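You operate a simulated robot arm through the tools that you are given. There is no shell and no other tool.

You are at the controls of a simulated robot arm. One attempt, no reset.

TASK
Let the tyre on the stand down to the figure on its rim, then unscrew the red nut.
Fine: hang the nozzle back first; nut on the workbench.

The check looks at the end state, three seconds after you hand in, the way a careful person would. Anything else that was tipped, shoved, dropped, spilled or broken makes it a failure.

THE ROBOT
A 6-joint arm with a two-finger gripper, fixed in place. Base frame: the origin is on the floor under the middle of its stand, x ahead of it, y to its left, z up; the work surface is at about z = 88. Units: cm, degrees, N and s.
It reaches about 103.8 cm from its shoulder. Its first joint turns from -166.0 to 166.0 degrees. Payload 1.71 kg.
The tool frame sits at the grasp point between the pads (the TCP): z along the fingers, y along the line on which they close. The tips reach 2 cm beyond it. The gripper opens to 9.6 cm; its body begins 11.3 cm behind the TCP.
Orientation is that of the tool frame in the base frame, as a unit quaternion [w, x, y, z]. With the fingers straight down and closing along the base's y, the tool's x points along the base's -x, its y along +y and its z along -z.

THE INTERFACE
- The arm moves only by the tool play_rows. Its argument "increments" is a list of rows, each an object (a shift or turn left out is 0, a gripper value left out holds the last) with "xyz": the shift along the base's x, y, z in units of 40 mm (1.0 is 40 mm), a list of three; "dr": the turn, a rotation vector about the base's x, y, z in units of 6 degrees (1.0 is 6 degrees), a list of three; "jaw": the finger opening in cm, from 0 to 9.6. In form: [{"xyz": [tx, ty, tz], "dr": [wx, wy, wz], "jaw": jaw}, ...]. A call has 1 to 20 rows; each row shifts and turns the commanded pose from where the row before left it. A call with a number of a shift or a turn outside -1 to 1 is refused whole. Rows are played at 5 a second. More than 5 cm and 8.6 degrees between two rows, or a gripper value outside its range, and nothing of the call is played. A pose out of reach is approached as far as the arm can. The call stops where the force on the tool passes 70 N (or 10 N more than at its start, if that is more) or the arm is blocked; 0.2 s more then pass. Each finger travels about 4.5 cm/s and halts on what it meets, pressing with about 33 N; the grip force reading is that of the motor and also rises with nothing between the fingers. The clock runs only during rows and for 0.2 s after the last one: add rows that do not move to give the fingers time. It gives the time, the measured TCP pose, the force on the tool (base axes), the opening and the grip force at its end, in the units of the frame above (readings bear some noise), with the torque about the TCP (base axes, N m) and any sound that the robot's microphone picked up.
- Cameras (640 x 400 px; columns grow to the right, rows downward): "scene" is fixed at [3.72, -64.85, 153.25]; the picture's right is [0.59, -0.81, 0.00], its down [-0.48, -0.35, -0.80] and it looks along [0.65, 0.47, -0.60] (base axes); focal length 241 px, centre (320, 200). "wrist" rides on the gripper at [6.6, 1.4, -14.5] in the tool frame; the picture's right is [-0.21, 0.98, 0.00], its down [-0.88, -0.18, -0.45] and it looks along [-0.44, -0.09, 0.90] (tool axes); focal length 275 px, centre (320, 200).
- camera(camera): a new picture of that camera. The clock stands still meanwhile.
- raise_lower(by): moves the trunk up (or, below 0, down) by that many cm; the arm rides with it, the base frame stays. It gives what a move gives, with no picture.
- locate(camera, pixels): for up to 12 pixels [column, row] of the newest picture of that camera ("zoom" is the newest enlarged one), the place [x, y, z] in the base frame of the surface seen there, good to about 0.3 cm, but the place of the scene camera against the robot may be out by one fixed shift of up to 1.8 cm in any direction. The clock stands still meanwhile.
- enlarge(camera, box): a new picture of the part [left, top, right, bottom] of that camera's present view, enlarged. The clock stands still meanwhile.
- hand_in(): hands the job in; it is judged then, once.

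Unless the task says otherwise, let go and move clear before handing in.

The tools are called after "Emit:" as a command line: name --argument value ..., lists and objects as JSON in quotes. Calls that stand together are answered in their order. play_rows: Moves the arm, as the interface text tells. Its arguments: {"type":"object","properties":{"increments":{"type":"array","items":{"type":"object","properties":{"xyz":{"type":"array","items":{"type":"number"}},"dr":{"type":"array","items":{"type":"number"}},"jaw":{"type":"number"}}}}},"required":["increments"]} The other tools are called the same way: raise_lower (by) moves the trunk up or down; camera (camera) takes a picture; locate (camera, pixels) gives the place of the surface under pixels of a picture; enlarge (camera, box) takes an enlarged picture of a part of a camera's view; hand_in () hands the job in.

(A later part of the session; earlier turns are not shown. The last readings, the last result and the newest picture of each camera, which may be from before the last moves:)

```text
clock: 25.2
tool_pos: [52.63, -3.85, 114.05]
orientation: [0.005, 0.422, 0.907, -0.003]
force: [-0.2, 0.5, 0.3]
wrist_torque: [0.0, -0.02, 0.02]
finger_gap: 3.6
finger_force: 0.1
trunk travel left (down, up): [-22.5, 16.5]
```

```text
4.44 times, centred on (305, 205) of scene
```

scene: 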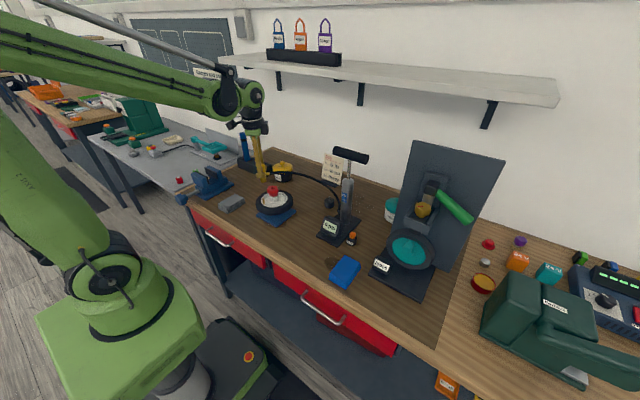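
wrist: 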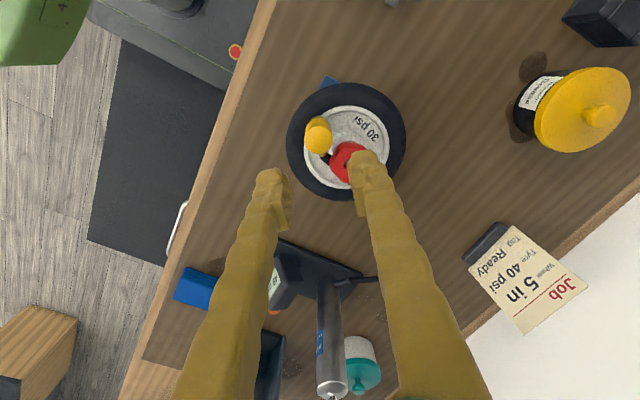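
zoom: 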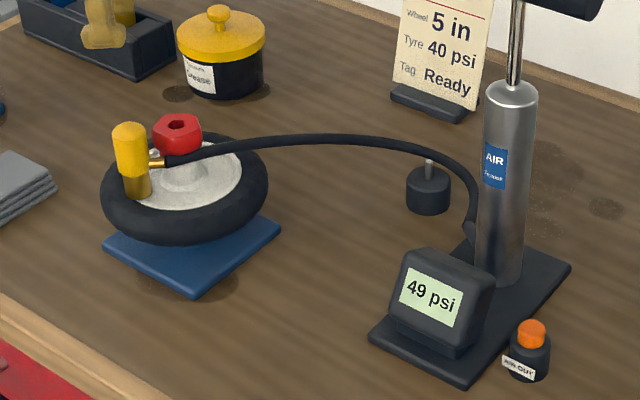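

The nozzle stands on its own with 49 psi showing. I'll undo the yaw, close the fingers and move over toward the AIR OUT button, keeping clear of the pump handle.

Emit:
play_rows --increments '[{"xyz": [-0.07, -0.94, 0.05], "dr": [0, 0, 0.926], "jaw": 0}, {"xyz": [-0.07, -0.94, 0.05], "dr": [0, 0, 0.926]}, {"xyz": [-0.07, -0.94, 0.05], "dr": [0, 0, 0.926]}, {"xyz": [-0.07, -0.94, 0.05], "dr": [0, 0, 0.926]}, {"xyz": [-0.07, -0.94, 0.05], "dr": [0, 0, 0.926]}, {"xyz": [-0.07, -0.94, 0.05], "dr": [0, 0, 0.926]}, {"xyz": [-0.07, -0.94, 0.05], "dr": [0, 0, 0.926]}, {"xyz": [-0.07, -0.94, 0.05], "dr": [0, 0, 0.926]}, {"xyz": [-0.07, -0.94, 0.05], "dr": [0, 0, 0.926]}, {}]'

Emit:
camera --camera "wrist"

Emit:
camera --camera "scene"

```text
clock: 27.4
tool_pos: [50.26, -37.42, 115.81]
orientation: [0.007, -0.001, 1.0, 0.0]
force: [0.1, -0.3, -0.8]
wrist_torque: [0.06, 0.0, 0.0]
finger_gap: 0.0
finger_force: 29.0
trunk travel left (down, up): [-22.5, 16.5]
```

```text
taken
```

wrist: 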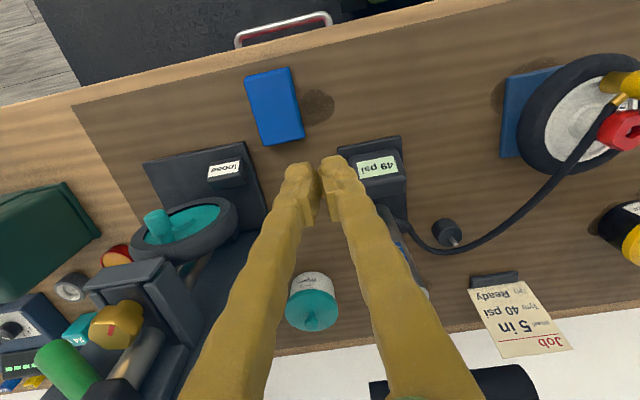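

```text
taken
```

scene: 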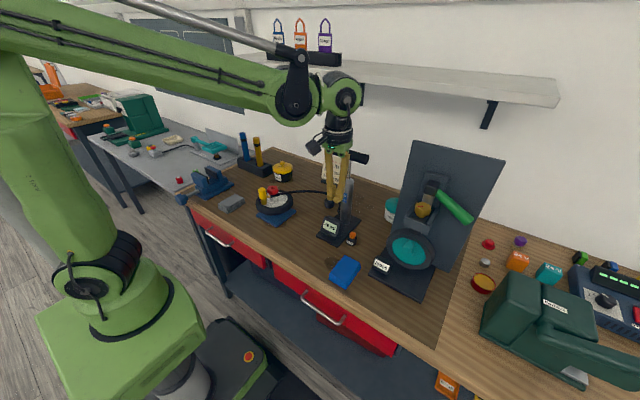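

The fingers hide the button in this view. I'll open them to look between.

Emit:
play_rows --increments '[{"jaw": 9.6}, {}, {}, {}, {}, {}]'

Emit:
camera --camera "wrist"

Emit:
enlarge --camera "wrist" --box '[290, 120, 420, 230]'

```text
clock: 28.8
tool_pos: [50.25, -37.42, 115.86]
orientation: [0.007, 0.0, 1.0, 0.001]
force: [0.2, -0.1, -0.2]
wrist_torque: [0.01, -0.03, -0.01]
finger_gap: 9.6
finger_force: 0.0
trunk travel left (down, up): [-22.5, 16.5]
```

```text
taken
```

wrist: 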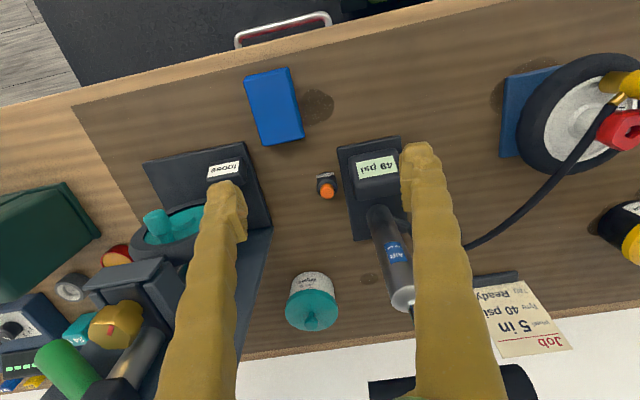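

```text
3.64 times, centred on (355, 175) of wrist
```

zoom: 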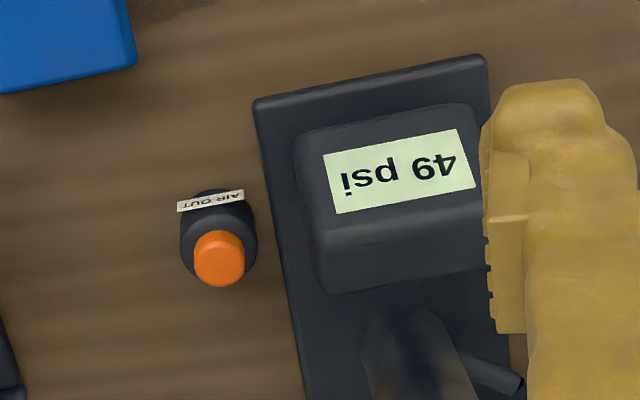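

The button is clearly visible at (327,191), separate from the gauge box. I'll locate it and the gauge edges.

Emit:
locate --camera "wrist" --pixels '[[327, 193], [327, 188], [321, 190], [333, 190], [327, 197], [319, 182], [337, 180], [344, 175], [346, 195], [352, 170], [300, 135], [248, 180]]'

Emit:
enlarge --camera "wrist" --box '[305, 165, 350, 205]'

```text
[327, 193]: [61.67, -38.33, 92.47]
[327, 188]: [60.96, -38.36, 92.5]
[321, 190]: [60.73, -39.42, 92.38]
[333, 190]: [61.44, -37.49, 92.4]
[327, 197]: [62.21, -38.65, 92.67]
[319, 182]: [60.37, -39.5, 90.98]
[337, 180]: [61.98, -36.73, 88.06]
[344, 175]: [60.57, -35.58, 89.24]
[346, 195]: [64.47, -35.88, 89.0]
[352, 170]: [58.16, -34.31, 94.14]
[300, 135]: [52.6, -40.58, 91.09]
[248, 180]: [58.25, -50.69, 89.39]
```

```text
10.00 times, centred on (328, 185) of wrist
```

zoom: 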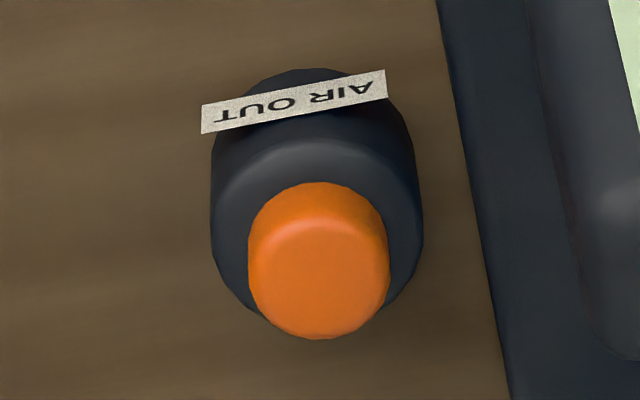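

The button top is centred at about (61.6,-38.3,92.5), radius 1 cm. I'll close the fingers, tilt -20° about y to lean the body away from the pump handle, and go to just above the button.

Emit:
play_rows --increments '[{"jaw": 0, "dr": [0, -0.84, 0]}, {"dr": [0, -0.84, 0]}, {"dr": [0, -0.84, 0]}, {"dr": [0, -0.84, 0]}, {}, {}]'

Emit:
play_rows --increments '[{"xyz": [0.54, -0.045, -0.88]}, {"xyz": [0.54, -0.045, -0.88]}, {"xyz": [0.54, -0.045, -0.88]}, {"xyz": [0.54, -0.045, -0.88]}, {"xyz": [0.54, -0.045, -0.7]}, {}, {}]'

Emit:
camera --camera "wrist"

Emit:
enlarge --camera "scene" --box '[290, 130, 420, 260]'

```text
clock: 30.2
tool_pos: [50.14, -37.56, 115.74]
orientation: [0.182, -0.001, 0.983, 0.0]
force: [0.2, -0.7, -0.3]
wrist_torque: [0.0, 0.01, 0.02]
finger_gap: 0.02
finger_force: 21.9
trunk travel left (down, up): [-22.5, 16.5]
```

```text
clock: 31.8
tool_pos: [60.9, -38.7, 99.12]
orientation: [0.182, 0.0, 0.983, 0.0]
force: [-0.6, -0.2, 0.9]
wrist_torque: [0.0, 0.01, 0.01]
finger_gap: 0.0
finger_force: 28.9
trunk travel left (down, up): [-22.5, 16.5]
```

```text
taken
```

wrist: 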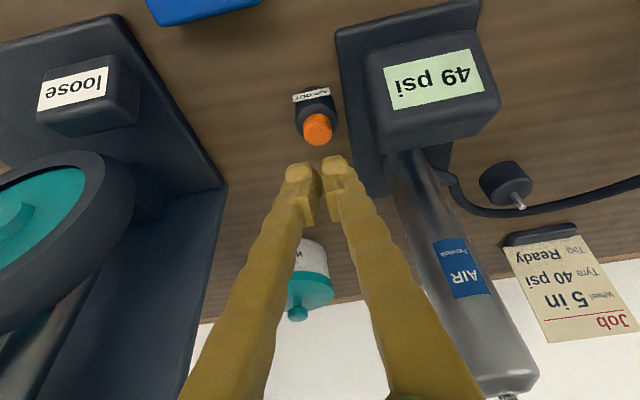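

```text
3.08 times, centred on (355, 195) of scene
```

zoom: 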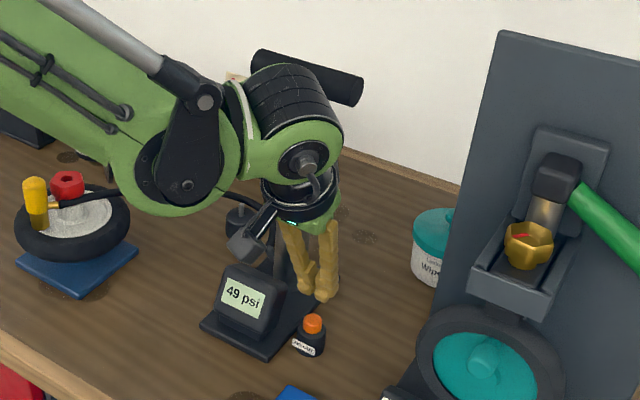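

Both the gauge (49 psi) and the button (317,130) are visible in the wrist view. I'll locate the button and fingertips again to refine.

Emit:
locate --camera "wrist" --pixels '[[317, 130], [317, 122], [317, 140], [305, 130], [329, 130], [298, 168], [335, 162], [298, 185], [340, 180], [313, 175], [323, 175], [385, 130]]'

Emit:
enlarge --camera "wrist" --box '[270, 80, 370, 220]'

```text
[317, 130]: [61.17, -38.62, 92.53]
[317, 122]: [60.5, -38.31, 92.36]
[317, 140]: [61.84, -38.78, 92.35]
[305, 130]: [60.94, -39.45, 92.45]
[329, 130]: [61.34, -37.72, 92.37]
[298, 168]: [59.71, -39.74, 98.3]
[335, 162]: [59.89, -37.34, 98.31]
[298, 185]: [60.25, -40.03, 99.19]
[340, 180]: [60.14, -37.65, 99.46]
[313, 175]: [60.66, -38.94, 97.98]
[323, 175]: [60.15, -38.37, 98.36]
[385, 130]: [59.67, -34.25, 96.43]
```

```text
2.86 times, centred on (320, 150) of wrist
```

zoom: 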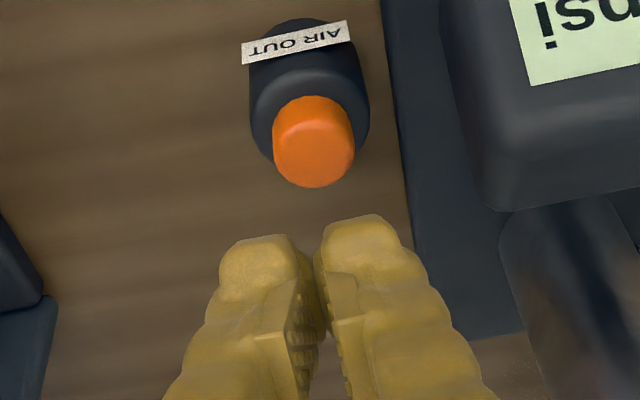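

The fingertips straddle the button's y well. I'll shift +0.5 cm in x, lower to just above contact, then press in small steps.

Emit:
play_rows --increments '[{"xyz": [0.12, 0.02, -0.5]}, {"xyz": [0, 0, -0.35]}, {}, {}]'

Emit:
camera --camera "wrist"

```text
clock: 32.8
tool_pos: [61.4, -38.87, 95.58]
orientation: [0.182, 0.0, 0.983, 0.0]
force: [0.3, 1.0, 0.2]
wrist_torque: [0.05, 0.01, -0.01]
finger_gap: 0.0
finger_force: 29.3
trunk travel left (down, up): [-22.5, 16.5]
```

```text
taken
```

wrist: 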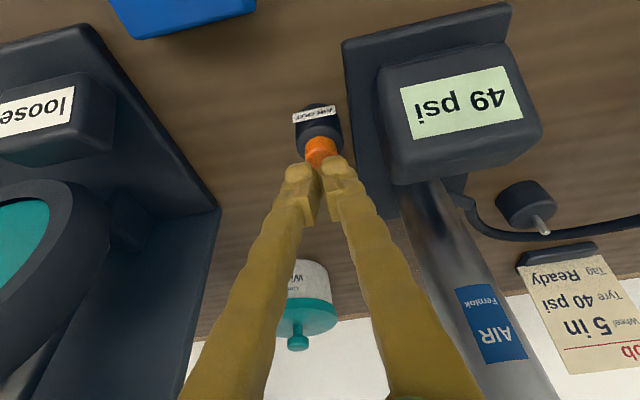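

The tips are just above the button at (320,150). I'll nudge y by +0.3 cm and press in small steps.

Emit:
play_rows --increments '[{"xyz": [0, 0.08, -0.1]}, {}]'

Emit:
play_rows --increments '[{"xyz": [0, 0, -0.1]}]'

Emit:
camera --camera "wrist"

```text
clock: 33.4
tool_pos: [61.45, -38.44, 95.2]
orientation: [0.181, 0.001, 0.983, 0.0]
force: [-0.7, 0.3, -0.6]
wrist_torque: [-0.02, 0.05, -0.04]
finger_gap: 0.02
finger_force: 29.7
trunk travel left (down, up): [-22.5, 16.5]
```

```text
clock: 33.8
tool_pos: [61.34, -38.29, 94.74]
orientation: [0.18, 0.0, 0.984, 0.001]
force: [-0.1, -0.2, -0.4]
wrist_torque: [0.0, 0.0, 0.02]
finger_gap: 0.0
finger_force: 29.6
trunk travel left (down, up): [-22.5, 16.5]
```

```text
taken
```

wrist: 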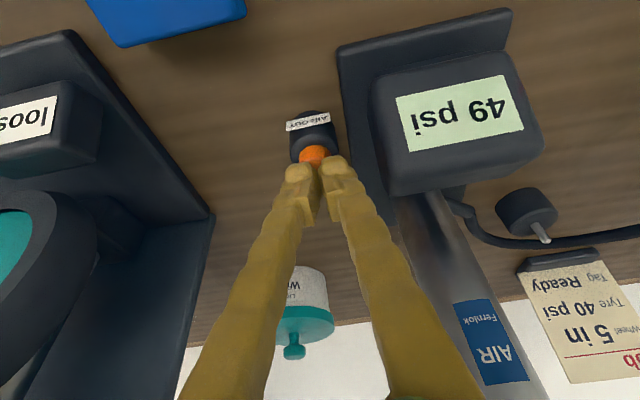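

No contact yet, and the gauge still reads 49. Stepping down more.

Emit:
play_rows --increments '[{"xyz": [0, -0.02, -0.06]}]'

Emit:
play_rows --increments '[{"xyz": [0, 0, -0.05]}]'

Emit:
camera --camera "wrist"

```text
clock: 34.2
tool_pos: [61.34, -38.39, 94.61]
orientation: [0.182, 0.0, 0.983, 0.0]
force: [0.9, 0.0, 1.0]
wrist_torque: [-0.02, 0.0, 0.06]
finger_gap: 0.0
finger_force: 29.2
trunk travel left (down, up): [-22.5, 16.5]
```

```text
clock: 34.6
tool_pos: [61.27, -38.37, 94.32]
orientation: [0.183, 0.0, 0.983, 0.0]
force: [-1.4, -0.8, 0.9]
wrist_torque: [-0.02, 0.04, -0.01]
finger_gap: 0.0
finger_force: 29.4
trunk travel left (down, up): [-22.5, 16.5]
```

```text
taken
```

wrist: 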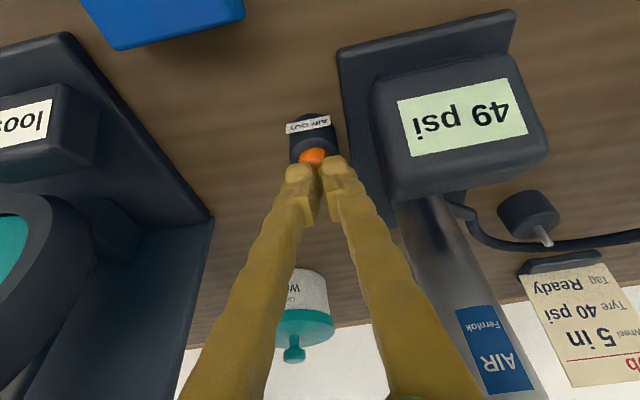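

Contact is about to begin. I'll continue in finer steps.

Emit:
play_rows --increments '[{"xyz": [0, 0, -0.04]}]'

Emit:
enlarge --camera "wrist" --box '[270, 60, 550, 240]'

Emit:
play_rows --increments '[{"xyz": [0, 0, -0.04]}]'

Emit:
enlarge --camera "wrist" --box '[270, 60, 550, 240]'

```text
clock: 35.0
tool_pos: [61.32, -38.37, 94.2]
orientation: [0.182, 0.0, 0.983, -0.001]
force: [0.4, -0.4, 3.7]
wrist_torque: [-0.04, -0.04, -0.01]
finger_gap: 0.0
finger_force: 29.4
trunk travel left (down, up): [-22.5, 16.5]
heard: click
```

```text
2.22 times, centred on (410, 150) of wrist
```

zoom: 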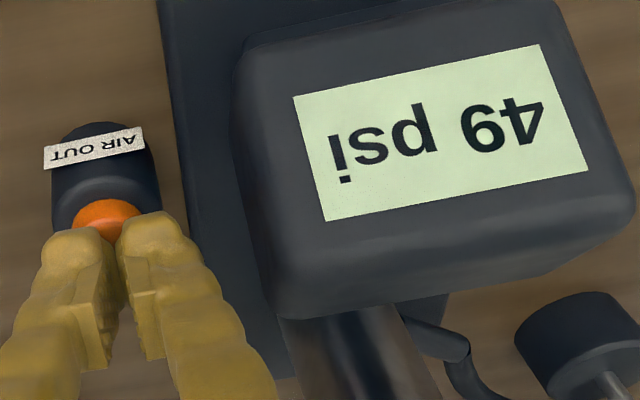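

```text
clock: 35.4
tool_pos: [61.31, -38.31, 94.12]
orientation: [0.182, 0.0, 0.983, 0.0]
force: [2.9, -2.0, 9.4]
wrist_torque: [-0.05, -0.05, 0.01]
finger_gap: 0.6
finger_force: 29.4
trunk travel left (down, up): [-22.5, 16.5]
```

```text
2.22 times, centred on (410, 150) of wrist
```

zoom: 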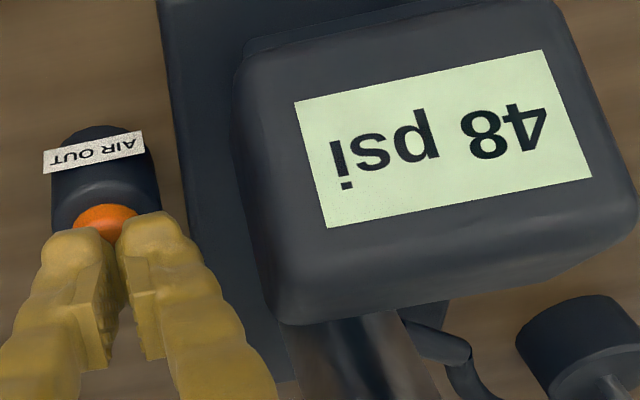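

A click sounded and the gauge is falling (48 psi). I'll hold without moving and watch the rate.

Emit:
play_rows --increments '[{}]'

Emit:
enlarge --camera "wrist" --box '[270, 60, 550, 240]'

```text
clock: 35.8
tool_pos: [61.11, -38.38, 93.94]
orientation: [0.183, 0.0, 0.983, 0.0]
force: [3.0, -4.1, 11.7]
wrist_torque: [-0.13, -0.1, 0.01]
finger_gap: 0.61
finger_force: 29.3
trunk travel left (down, up): [-22.5, 16.5]
```

```text
2.22 times, centred on (410, 150) of wrist
```

zoom: 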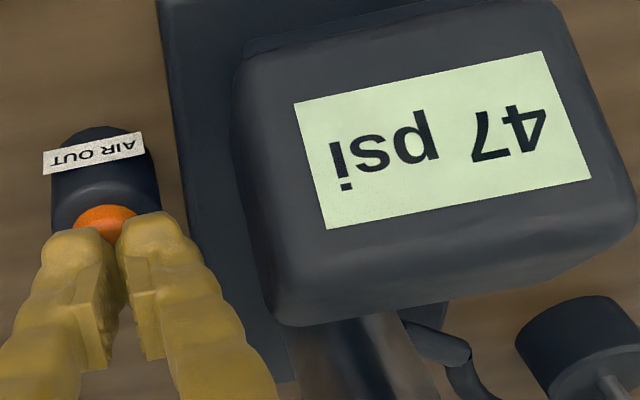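

It's losing about 1 psi per 0.4 s. I'll hold for about 2.2 s and recheck.

Emit:
play_rows --increments '[{}, {}, {}, {}, {}, {}, {}, {}, {}, {}]'

Emit:
enlarge --camera "wrist" --box '[270, 60, 550, 240]'

```text
clock: 38.0
tool_pos: [61.25, -38.3, 93.92]
orientation: [0.183, 0.001, 0.983, -0.001]
force: [0.5, -1.9, 11.6]
wrist_torque: [-0.09, -0.04, -0.01]
finger_gap: 0.61
finger_force: 29.5
trunk travel left (down, up): [-22.5, 16.5]
```

```text
2.22 times, centred on (410, 150) of wrist
```

zoom: 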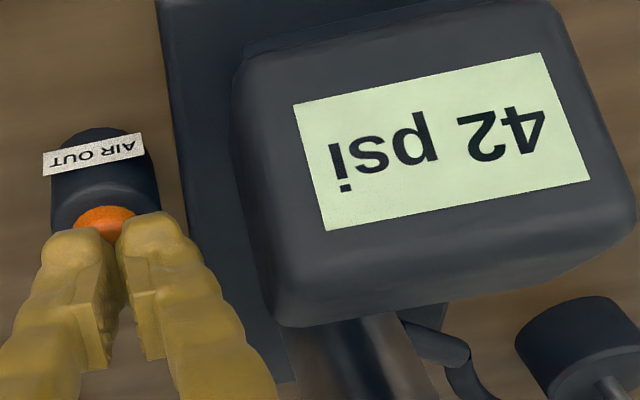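

The gauge reads 42 psi, about 2.4 psi/s. I'll hold about 3.8 s more, which should bring it near 33.

Emit:
play_rows --increments '[{}, {}, {}, {}, {}, {}, {}, {}, {}, {}, {}, {}, {}, {}, {}, {}, {}, {}]'

Emit:
enlarge --camera "wrist" --box '[270, 60, 550, 240]'

```text
clock: 41.8
tool_pos: [61.22, -38.32, 94.03]
orientation: [0.183, 0.0, 0.983, 0.0]
force: [-1.7, 0.7, 11.3]
wrist_torque: [-0.06, 0.01, -0.01]
finger_gap: 0.59
finger_force: 29.7
trunk travel left (down, up): [-22.5, 16.5]
```

```text
2.22 times, centred on (410, 150) of wrist
```

zoom: 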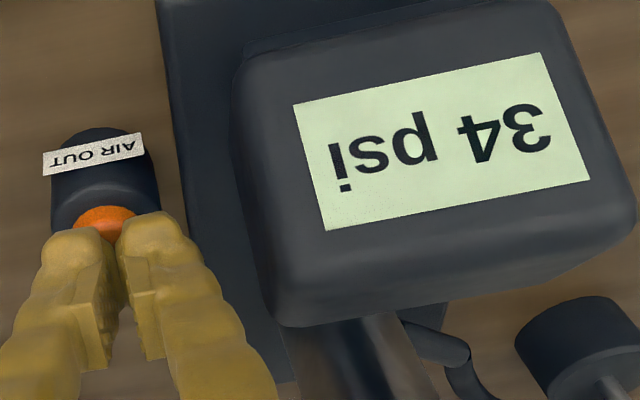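

34 psi now. I'll hold about 1.2 s more.

Emit:
play_rows --increments '[{}, {}, {}, {}, {}]'

Emit:
enlarge --camera "wrist" --box '[270, 60, 550, 240]'

```text
clock: 43.0
tool_pos: [61.16, -38.26, 93.95]
orientation: [0.182, -0.001, 0.983, 0.0]
force: [-0.5, -0.4, 9.8]
wrist_torque: [-0.05, 0.06, 0.02]
finger_gap: 0.61
finger_force: 29.0
trunk travel left (down, up): [-22.5, 16.5]
```

```text
2.22 times, centred on (410, 150) of wrist
```

zoom: 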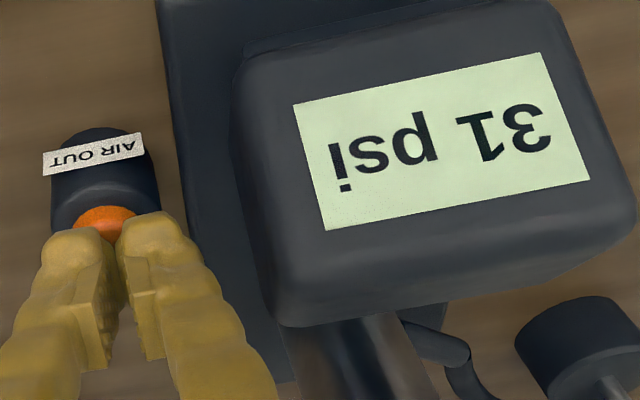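

31 psi at 43.0 s. I'll hold one more short row and lift off quickly, since the lag should bring it to about 30.5.

Emit:
play_rows --increments '[{}, {"xyz": [0, 0, 0.5]}, {}]'

Emit:
enlarge --camera "wrist" --box '[270, 60, 550, 240]'

```text
clock: 43.8
tool_pos: [61.23, -38.15, 96.01]
orientation: [0.181, 0.0, 0.983, 0.0]
force: [-0.6, 0.0, -0.9]
wrist_torque: [0.0, -0.01, 0.02]
finger_gap: 0.0
finger_force: 29.7
trunk travel left (down, up): [-22.5, 16.5]
```

```text
2.22 times, centred on (410, 150) of wrist
```

zoom: 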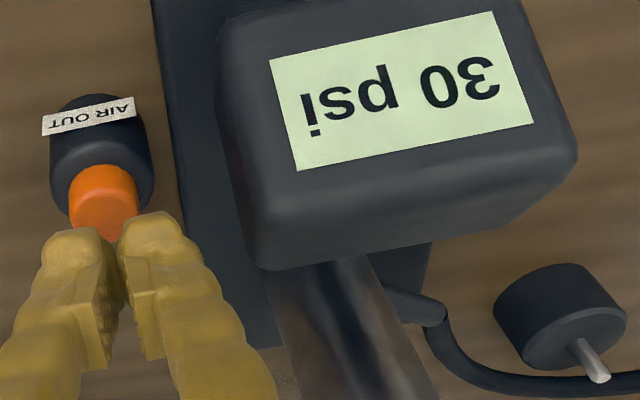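

The gauge reads 30 psi and the button has popped back up. I'll retreat up and back, untilt, and confirm the reading holds.

Emit:
play_rows --increments '[{"xyz": [-0.4, 0.03, 0.8]}, {"xyz": [-0.5, 0.03, 0.85]}, {"xyz": [-0.5, 0.03, 0.85]}, {"xyz": [-0.5, 0.03, 0.85], "dr": [0, 0.84, 0]}, {"xyz": [-0.4, 0.03, 0.85], "dr": [0, 0.84, 0]}, {"dr": [0, 0.84, 0]}, {"dr": [0, 0.84, 0], "jaw": 6}, {}, {}]'

Emit:
enlarge --camera "scene" --box '[240, 130, 400, 260]'

```text
clock: 45.8
tool_pos: [52.11, -37.73, 112.82]
orientation: [0.007, 0.0, 1.0, 0.0]
force: [0.2, -0.4, 0.5]
wrist_torque: [0.0, -0.07, 0.02]
finger_gap: 5.99
finger_force: 0.1
trunk travel left (down, up): [-22.5, 16.5]
```

```text
3.08 times, centred on (320, 195) of scene
```

zoom: 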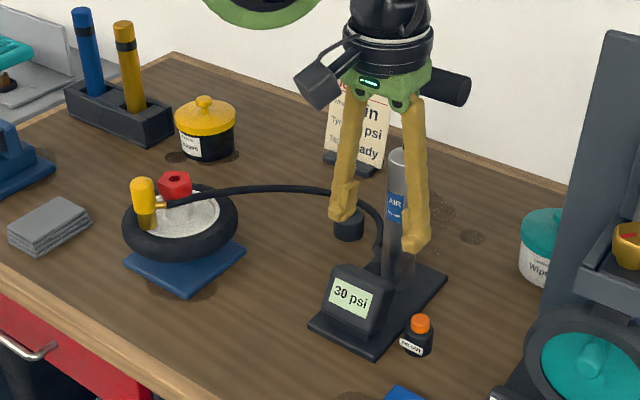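

It holds at 30 psi. I'm going back above the nozzle with the -50° yaw.

Emit:
play_rows --increments '[{"xyz": [0.0, 0.94, 0.1], "dr": [0, 0, -0.926], "jaw": 4.0}, {"xyz": [0.0, 0.94, 0], "dr": [0, 0, -0.926]}, {"xyz": [0.02, 0.94, 0], "dr": [0, 0, -0.926]}, {"xyz": [0.02, 0.94, 0], "dr": [0, 0, -0.926]}, {"xyz": [0.02, 0.94, 0], "dr": [0, 0, -0.926]}, {"xyz": [0.02, 0.94, 0], "dr": [0, 0, -0.926]}, {"xyz": [0.02, 0.94, 0], "dr": [0, 0, -0.926]}, {"xyz": [0.02, 0.94, 0], "dr": [0, 0, -0.926]}, {"xyz": [0.02, 0.94, 0], "dr": [0, 0, -0.926]}, {}, {}]'

Emit:
camera --camera "wrist"

```text
clock: 48.2
tool_pos: [52.76, -3.9, 112.6]
orientation: [0.007, 0.423, 0.906, -0.003]
force: [0.7, 0.1, 0.1]
wrist_torque: [0.01, -0.02, 0.0]
finger_gap: 4.01
finger_force: 0.1
trunk travel left (down, up): [-22.5, 16.5]
```

```text
taken
```

wrist: 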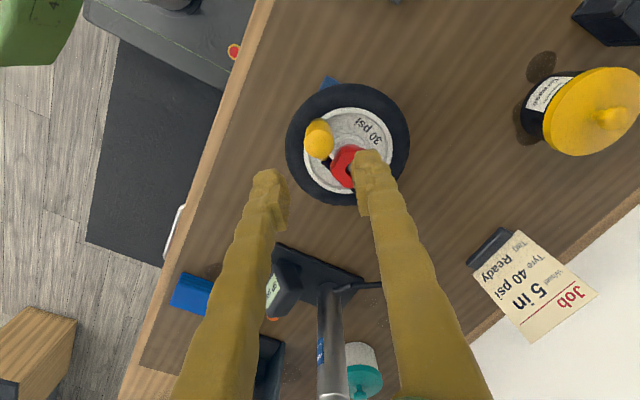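

Nozzle top at (319,142) is aligned with the tool axis. I'll descend to the same grasp height, then close.

Emit:
play_rows --increments '[{"xyz": [-0.04, 0, -0.8]}, {"xyz": [0, 0, -0.8]}, {"xyz": [0, 0, -0.6]}, {}, {}]'

Emit:
camera --camera "wrist"

```text
clock: 49.4
tool_pos: [52.66, -3.97, 104.17]
orientation: [0.006, 0.422, 0.906, -0.004]
force: [-0.9, -0.1, -0.2]
wrist_torque: [0.0, -0.01, 0.0]
finger_gap: 3.99
finger_force: 0.0
trunk travel left (down, up): [-22.5, 16.5]
```

```text
taken
```

wrist: 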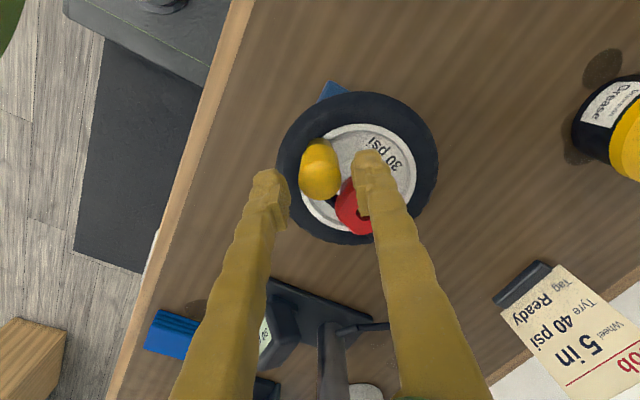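

I'll narrow to 3.6 cm, as when I released, and lower the last 3 cm slowly, watching for contact.

Emit:
play_rows --increments '[{"xyz": [-0.02, 0.0, 0], "jaw": 3.6}, {}, {"xyz": [0, 0, -0.25]}, {"xyz": [0, 0, -0.25]}, {}]'

Emit:
play_rows --increments '[{"xyz": [0, 0, -0.12]}, {"xyz": [0, 0, -0.12]}, {}]'

Emit:
camera --camera "wrist"

```text
clock: 50.6
tool_pos: [52.42, -3.86, 102.38]
orientation: [0.006, 0.422, 0.906, -0.003]
force: [-0.7, -0.4, -0.7]
wrist_torque: [0.03, 0.01, -0.02]
finger_gap: 3.59
finger_force: 0.0
trunk travel left (down, up): [-22.5, 16.5]
```

```text
clock: 51.4
tool_pos: [52.43, -3.88, 101.31]
orientation: [0.007, 0.422, 0.907, -0.004]
force: [-0.3, -0.1, 0.1]
wrist_torque: [0.0, -0.02, 0.03]
finger_gap: 3.6
finger_force: 0.1
trunk travel left (down, up): [-22.5, 16.5]
```

```text
taken
```

wrist: 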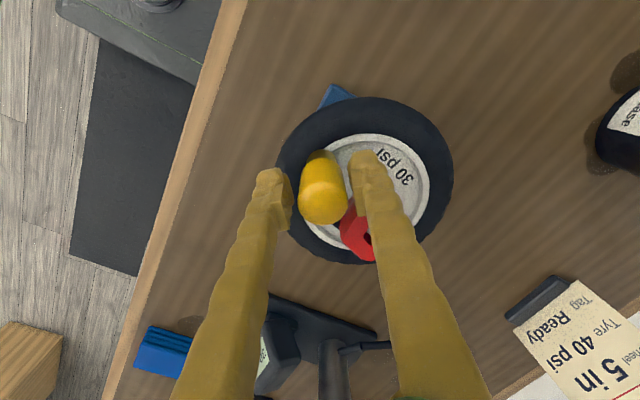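

The nozzle is between the fingers again at (322,190). I'll close and lift straight up off the valve.

Emit:
play_rows --increments '[{"jaw": 1.5}, {}, {}, {}]'

Emit:
play_rows --increments '[{"xyz": [0, 0, 0.25]}, {"xyz": [0, 0, 0.35]}, {"xyz": [0, 0, 0.6]}, {"xyz": [0, 0, 0.8]}, {"xyz": [0, 0, 0.5]}, {}]'

Emit:
camera --camera "wrist"

Emit:
enlarge --camera "scene" --box '[240, 130, 400, 260]'

```text
clock: 52.4
tool_pos: [52.56, -3.88, 101.3]
orientation: [0.006, 0.423, 0.906, -0.003]
force: [0.7, -0.3, -0.5]
wrist_torque: [0.02, -0.02, 0.02]
finger_gap: 2.65
finger_force: 33.1
trunk travel left (down, up): [-22.5, 16.5]
```

```text
clock: 53.8
tool_pos: [52.25, -3.91, 111.41]
orientation: [0.006, 0.422, 0.906, -0.003]
force: [-1.4, 0.2, -1.3]
wrist_torque: [0.0, 0.03, -0.01]
finger_gap: 2.61
finger_force: 33.0
trunk travel left (down, up): [-22.5, 16.5]
```

```text
taken
```

wrist: 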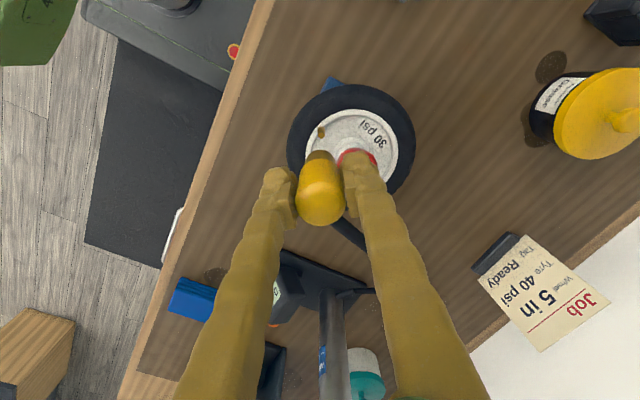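

```text
3.08 times, centred on (320, 195) of scene
```

zoom: 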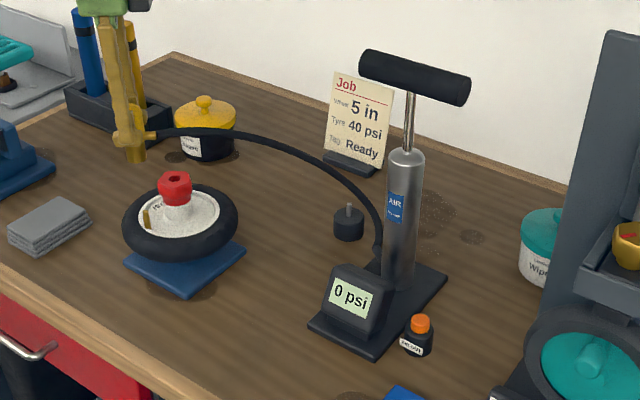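

The nozzle is off and the gauge reads 0, disconnected. I'll carry it back above its holder peg, undoing the yaw.

Emit:
play_rows --increments '[{"xyz": [0.61, -0.43, 0], "dr": [0, 0, 0.926]}, {"xyz": [0.61, -0.43, 0], "dr": [0, 0, 0.926]}, {"xyz": [0.61, -0.43, 0], "dr": [0, 0, 0.926]}, {"xyz": [0.61, -0.43, 0], "dr": [0, 0, 0.926]}, {"xyz": [0.61, -0.43, 0], "dr": [0, 0, 0.926]}, {"xyz": [0.61, -0.43, 0], "dr": [0, 0, 0.926]}, {"xyz": [0.61, -0.43, 0], "dr": [0, 0, 0.926]}, {"xyz": [0.61, -0.43, 0], "dr": [0, 0, 0.926]}, {"xyz": [0.61, -0.43, 0], "dr": [0, 0, 0.926]}, {}, {}]'

Emit:
camera --camera "wrist"

Emit:
enlarge --camera "wrist" --box '[270, 80, 370, 240]'

```text
clock: 56.2
tool_pos: [74.43, -19.29, 111.09]
orientation: [0.008, 0.0, 1.0, 0.0]
force: [0.7, -0.8, 0.2]
wrist_torque: [0.01, -0.05, 0.0]
finger_gap: 2.64
finger_force: 33.1
trunk travel left (down, up): [-22.5, 16.5]
```

```text
taken
```

wrist: 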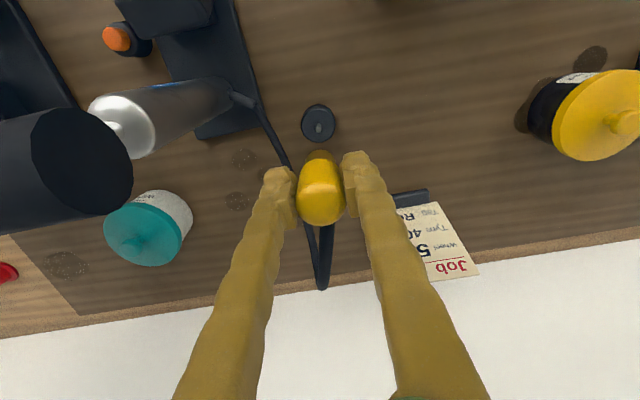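

```text
2.50 times, centred on (320, 160) of wrist
```

zoom: 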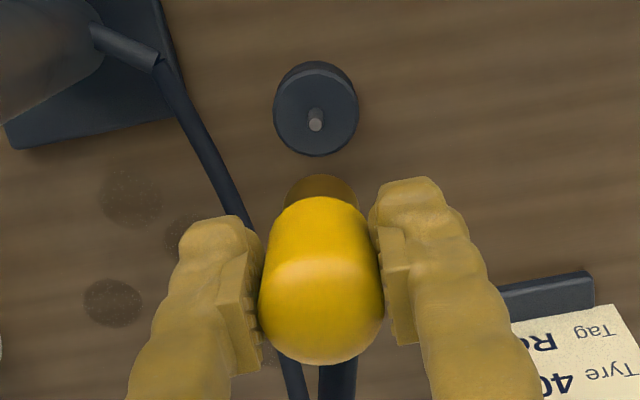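

The peg is at about (318,127). I'll locate it and the cup rim.

Emit:
locate --camera "wrist" --pixels '[[318, 128], [318, 126], [318, 130], [302, 122], [335, 122], [318, 106], [318, 140], [320, 226], [300, 210], [341, 210], [320, 186], [320, 205]]'

Emit:
enlarge --camera "wrist" --box '[295, 95, 345, 145]'

```text
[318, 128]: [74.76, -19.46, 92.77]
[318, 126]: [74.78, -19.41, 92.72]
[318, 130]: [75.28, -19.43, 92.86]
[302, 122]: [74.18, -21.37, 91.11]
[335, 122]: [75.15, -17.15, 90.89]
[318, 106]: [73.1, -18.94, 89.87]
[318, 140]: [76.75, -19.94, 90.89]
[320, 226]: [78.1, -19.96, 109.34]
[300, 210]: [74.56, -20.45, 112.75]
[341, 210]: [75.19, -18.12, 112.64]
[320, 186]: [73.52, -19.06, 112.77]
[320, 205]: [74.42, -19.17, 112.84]
```

```text
8.00 times, centred on (320, 120) of wrist
```

zoom: 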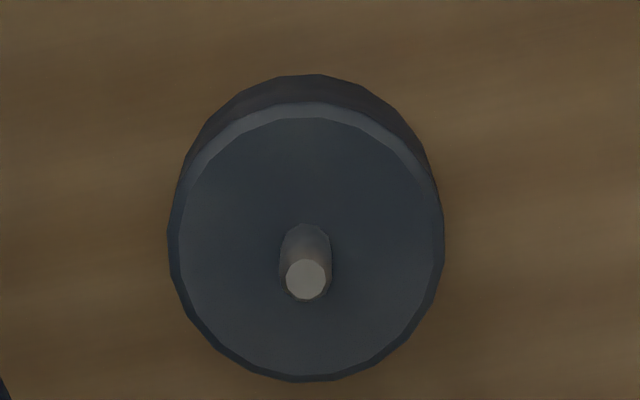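

The peg is near (75.0,-19.45,92.8). I'll shift slightly and lower to just above it, compensating for drift.

Emit:
play_rows --increments '[{"xyz": [0.11, -0.04, -0.4]}, {"xyz": [0.03, 0, -0.8]}, {"xyz": [0.03, 0, -0.8]}, {"xyz": [0.02, 0, -0.8]}, {"xyz": [0, 0, -0.3]}, {}, {}]'

Emit:
camera --camera "wrist"

Emit:
enlarge --camera "wrist" --box '[280, 110, 360, 240]'

Emit:
enlarge --camera "scene" --box '[300, 165, 360, 225]'

```text
clock: 57.8
tool_pos: [75.2, -19.43, 99.07]
orientation: [0.007, 0.0, 1.0, 0.0]
force: [-0.5, -0.1, -0.9]
wrist_torque: [-0.01, -0.01, 0.02]
finger_gap: 2.63
finger_force: 32.6
trunk travel left (down, up): [-22.5, 16.5]
```

```text
taken
```

wrist: 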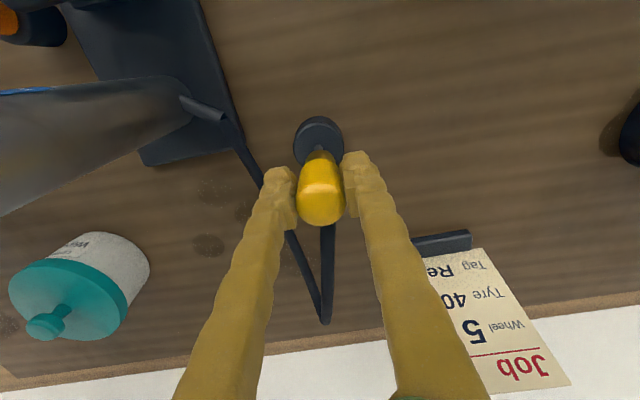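

```text
3.08 times, centred on (320, 175) of wrist
```

zoom: 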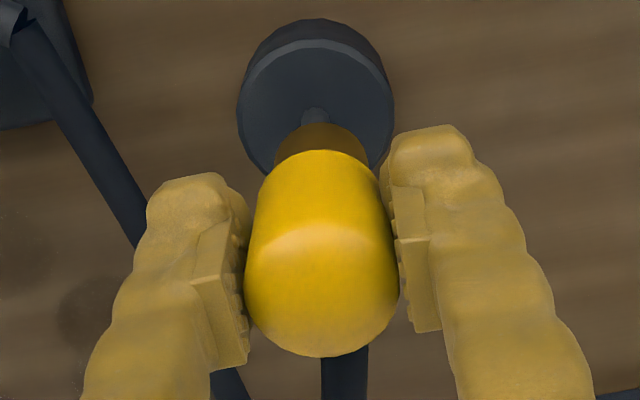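

```text
6.67 times, centred on (330, 195) of scene
```

zoom: 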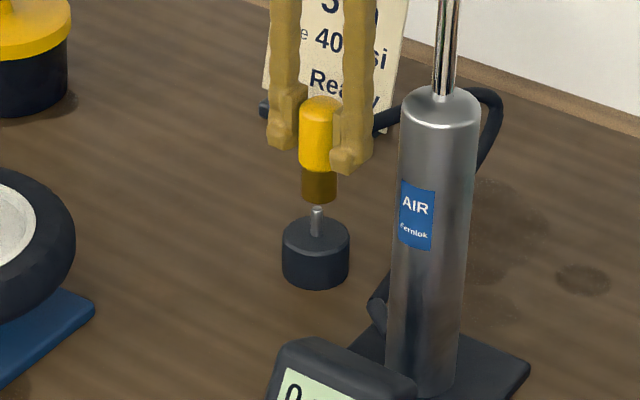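

The peg sits under the nozzle with about 0.3 cm error in x. I'll correct by (-0.28,-0.06) and lower in steps.

Emit:
play_rows --increments '[{"xyz": [-0.07, -0.015, 0]}, {}, {"xyz": [0, 0, -0.15]}, {"xyz": [0, 0, -0.15]}, {}]'

Emit:
enlarge --camera "scene" --box '[300, 165, 360, 225]'

Emit:
enlarge --camera "wrist" --box '[280, 110, 360, 240]'

```text
clock: 59.0
tool_pos: [74.97, -19.54, 97.93]
orientation: [0.006, 0.0, 1.0, 0.0]
force: [0.3, 0.0, -0.3]
wrist_torque: [-0.02, 0.07, 0.0]
finger_gap: 2.62
finger_force: 33.0
trunk travel left (down, up): [-22.5, 16.5]
```

```text
6.67 times, centred on (330, 195) of scene
```

zoom: 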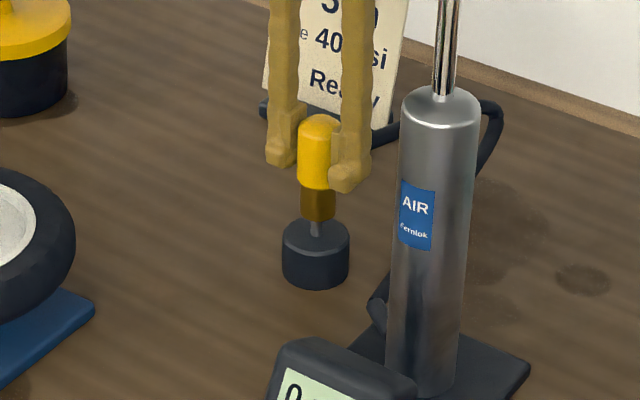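

```text
3.08 times, centred on (320, 175) of wrist
```

zoom: 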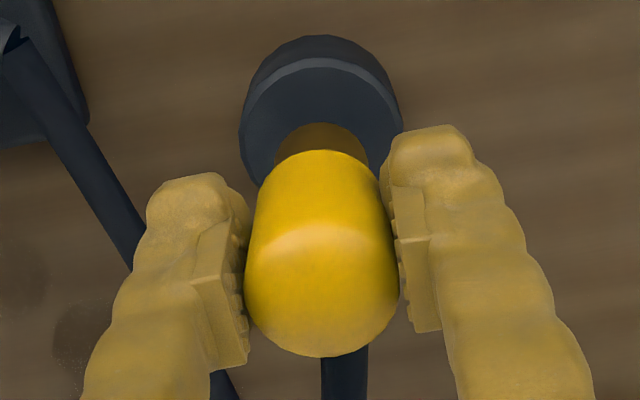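

Alignment looks good and the peg is entering. I'll lower the rest in small steps.

Emit:
play_rows --increments '[{"xyz": [0, 0, -0.12]}, {"xyz": [0, 0, -0.12]}, {}]'

Emit:
play_rows --increments '[{"xyz": [0, 0, -0.1]}, {}, {}]'

Emit:
play_rows --increments '[{"xyz": [0, 0, -0.06]}, {}, {}]'

Emit:
enlarge --camera "scene" --box '[300, 165, 360, 225]'

```text
clock: 59.8
tool_pos: [74.9, -19.56, 96.84]
orientation: [0.006, 0.0, 1.0, 0.0]
force: [-0.4, -0.3, -1.0]
wrist_torque: [0.0, -0.01, -0.04]
finger_gap: 2.62
finger_force: 32.6
trunk travel left (down, up): [-22.5, 16.5]
```

```text
clock: 60.6
tool_pos: [74.75, -19.62, 96.51]
orientation: [0.007, 0.0, 1.0, 0.0]
force: [0.4, -0.2, -0.6]
wrist_torque: [-0.01, -0.02, 0.01]
finger_gap: 2.65
finger_force: 32.9
trunk travel left (down, up): [-22.5, 16.5]
```

```text
clock: 61.4
tool_pos: [74.83, -19.46, 96.16]
orientation: [0.007, -0.001, 1.0, 0.0]
force: [0.0, 0.2, -1.1]
wrist_torque: [0.0, -0.01, -0.01]
finger_gap: 2.65
finger_force: 32.8
trunk travel left (down, up): [-22.5, 16.5]
```

```text
6.67 times, centred on (330, 195) of scene
```

zoom: 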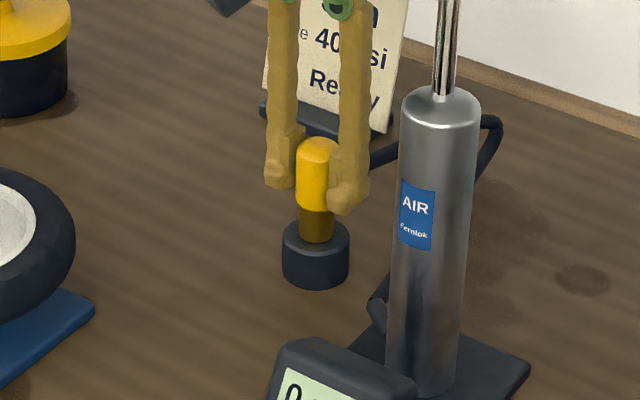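

It's nearly down. I'll go a touch further to feel the cup.

Emit:
play_rows --increments '[{"xyz": [0, 0, -0.04]}, {}, {}]'

Emit:
play_rows --increments '[{"xyz": [0, 0, -0.03]}, {}, {}]'

```text
clock: 62.2
tool_pos: [74.87, -19.54, 96.11]
orientation: [0.008, 0.0, 1.0, -0.001]
force: [2.2, 0.2, 11.2]
wrist_torque: [0.03, -0.15, -0.01]
finger_gap: 2.62
finger_force: 32.9
trunk travel left (down, up): [-22.5, 16.5]
```

```text
clock: 63.0
tool_pos: [74.81, -19.54, 96.01]
orientation: [0.006, 0.0, 1.0, 0.0]
force: [6.7, -0.4, 28.6]
wrist_torque: [-0.04, -0.26, -0.01]
finger_gap: 2.64
finger_force: 33.0
trunk travel left (down, up): [-22.5, 16.5]
```

It's firmly seated. I'll ease off, open the fingers, and check that the nozzle stays.

Emit:
play_rows --increments '[{"xyz": [0, 0, 0.05]}, {}, {"jaw": 5}, {}, {}, {}]'

Emit:
play_rows --increments '[{"xyz": [0, 0, 0.3]}, {"xyz": [0, 0, 0.6]}, {"xyz": [0, 0, 0.8]}, {"xyz": [0, 0, 0.8]}, {"xyz": [0, 0, 0.8]}, {}]'

Emit:
camera --camera "wrist"

Emit:
enlarge --camera "scene" --box '[290, 150, 370, 240]'

```text
clock: 64.4
tool_pos: [74.84, -19.41, 96.13]
orientation: [0.007, 0.0, 1.0, 0.0]
force: [0.1, 0.5, -0.1]
wrist_torque: [0.0, -0.02, -0.01]
finger_gap: 5.01
finger_force: 0.0
trunk travel left (down, up): [-22.5, 16.5]
```

```text
clock: 65.8
tool_pos: [74.9, -19.28, 109.17]
orientation: [0.007, 0.0, 1.0, 0.0]
force: [-0.2, 0.2, 0.4]
wrist_torque: [-0.01, -0.05, 0.01]
finger_gap: 4.98
finger_force: 0.0
trunk travel left (down, up): [-22.5, 16.5]
```

```text
taken
```

wrist: 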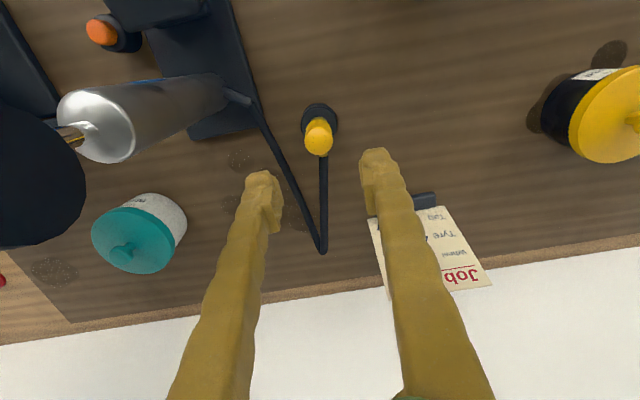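

```text
4.44 times, centred on (330, 195) of scene
```

zoom: 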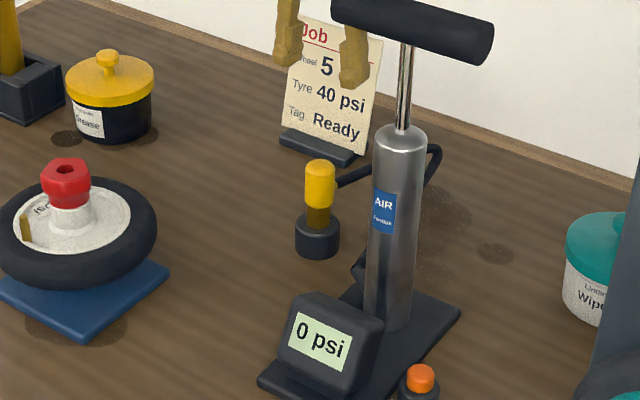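

The nozzle is hung back in its holder, and the gauge shows 0 since it's disconnected. Now I'll move to view the red nut closely.

Emit:
play_rows --increments '[{"xyz": [0, 0, 0.5], "jaw": 9.6}, {"xyz": [-0.83, 0.545, 0.05]}, {"xyz": [-0.83, 0.545, 0.05]}, {"xyz": [-0.83, 0.545, 0.05]}, {"xyz": [-0.83, 0.545, 0.05]}, {"xyz": [-0.83, 0.545, 0.0]}, {"xyz": [-0.83, 0.545, 0.0]}, {"xyz": [-0.83, 0.545, 0.0]}, {}, {}]'

Emit:
camera --camera "wrist"

Emit:
enlarge --camera "wrist" --box '[260, 130, 400, 250]'

Emit:
enlarge --camera "scene" --box '[250, 175, 300, 225]'

```text
clock: 68.0
tool_pos: [51.63, -4.23, 111.99]
orientation: [0.007, 0.0, 1.0, 0.0]
force: [0.3, -0.1, 0.2]
wrist_torque: [-0.05, 0.02, -0.02]
finger_gap: 9.59
finger_force: 0.1
trunk travel left (down, up): [-22.5, 16.5]
```

```text
taken
```

wrist: 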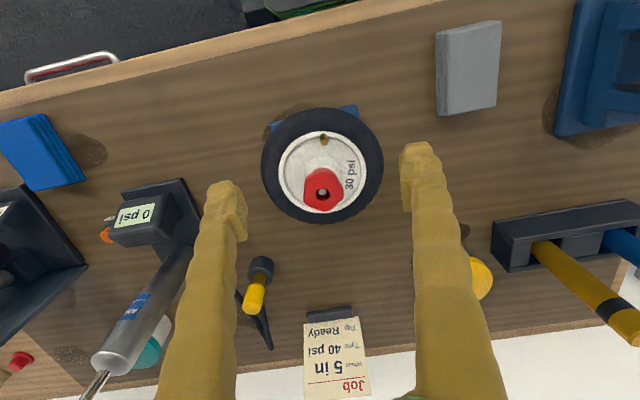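

```text
3.33 times, centred on (330, 190) of wrist
```

zoom: 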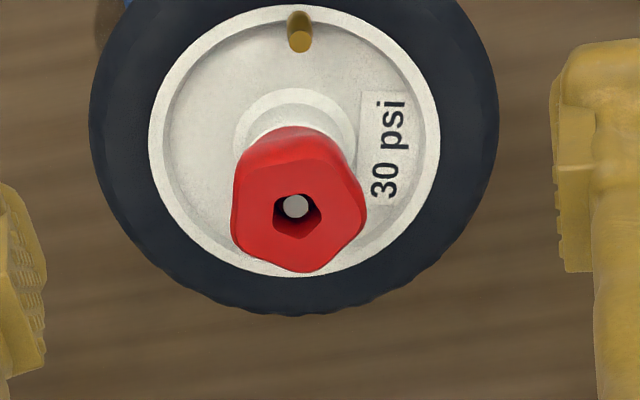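

```text
8.00 times, centred on (275, 200) of scene
```

zoom: 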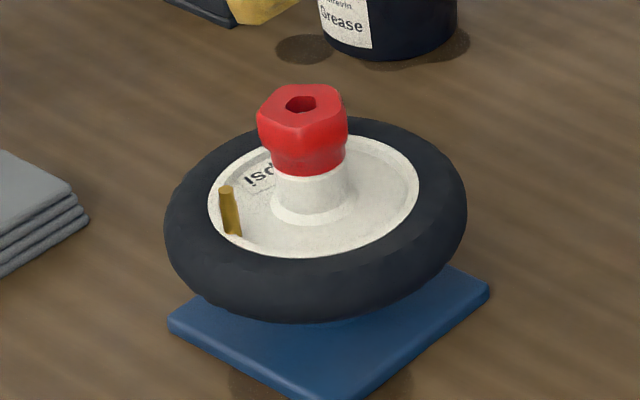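

I'll zoom in on the nut and locate its outline.

Emit:
enlarge --camera "wrist" --box '[295, 160, 350, 220]'

Emit:
locate --camera "wrist" --pixels '[[322, 194], [315, 185], [330, 185], [306, 180], [323, 205], [336, 195], [305, 200], [322, 210], [322, 172], [340, 190], [322, 165], [302, 195]]'

```text
6.67 times, centred on (322, 190) of wrist
```

zoom: 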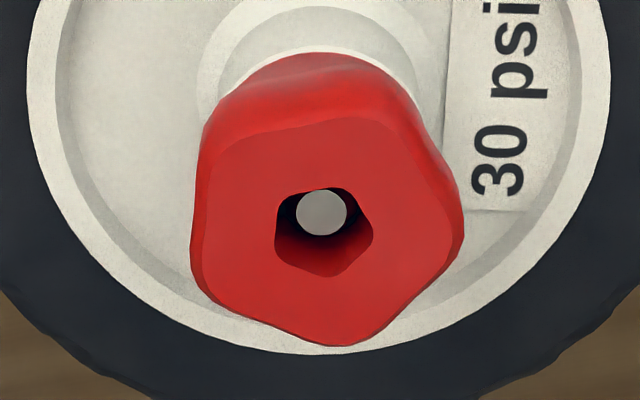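

```text
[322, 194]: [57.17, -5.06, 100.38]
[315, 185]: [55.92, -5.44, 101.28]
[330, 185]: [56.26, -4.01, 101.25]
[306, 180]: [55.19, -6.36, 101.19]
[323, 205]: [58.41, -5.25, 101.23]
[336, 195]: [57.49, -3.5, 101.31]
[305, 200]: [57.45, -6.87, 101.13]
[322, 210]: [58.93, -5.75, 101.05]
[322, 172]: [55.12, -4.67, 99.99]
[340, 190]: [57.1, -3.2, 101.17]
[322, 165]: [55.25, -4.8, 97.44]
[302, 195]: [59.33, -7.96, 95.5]
```

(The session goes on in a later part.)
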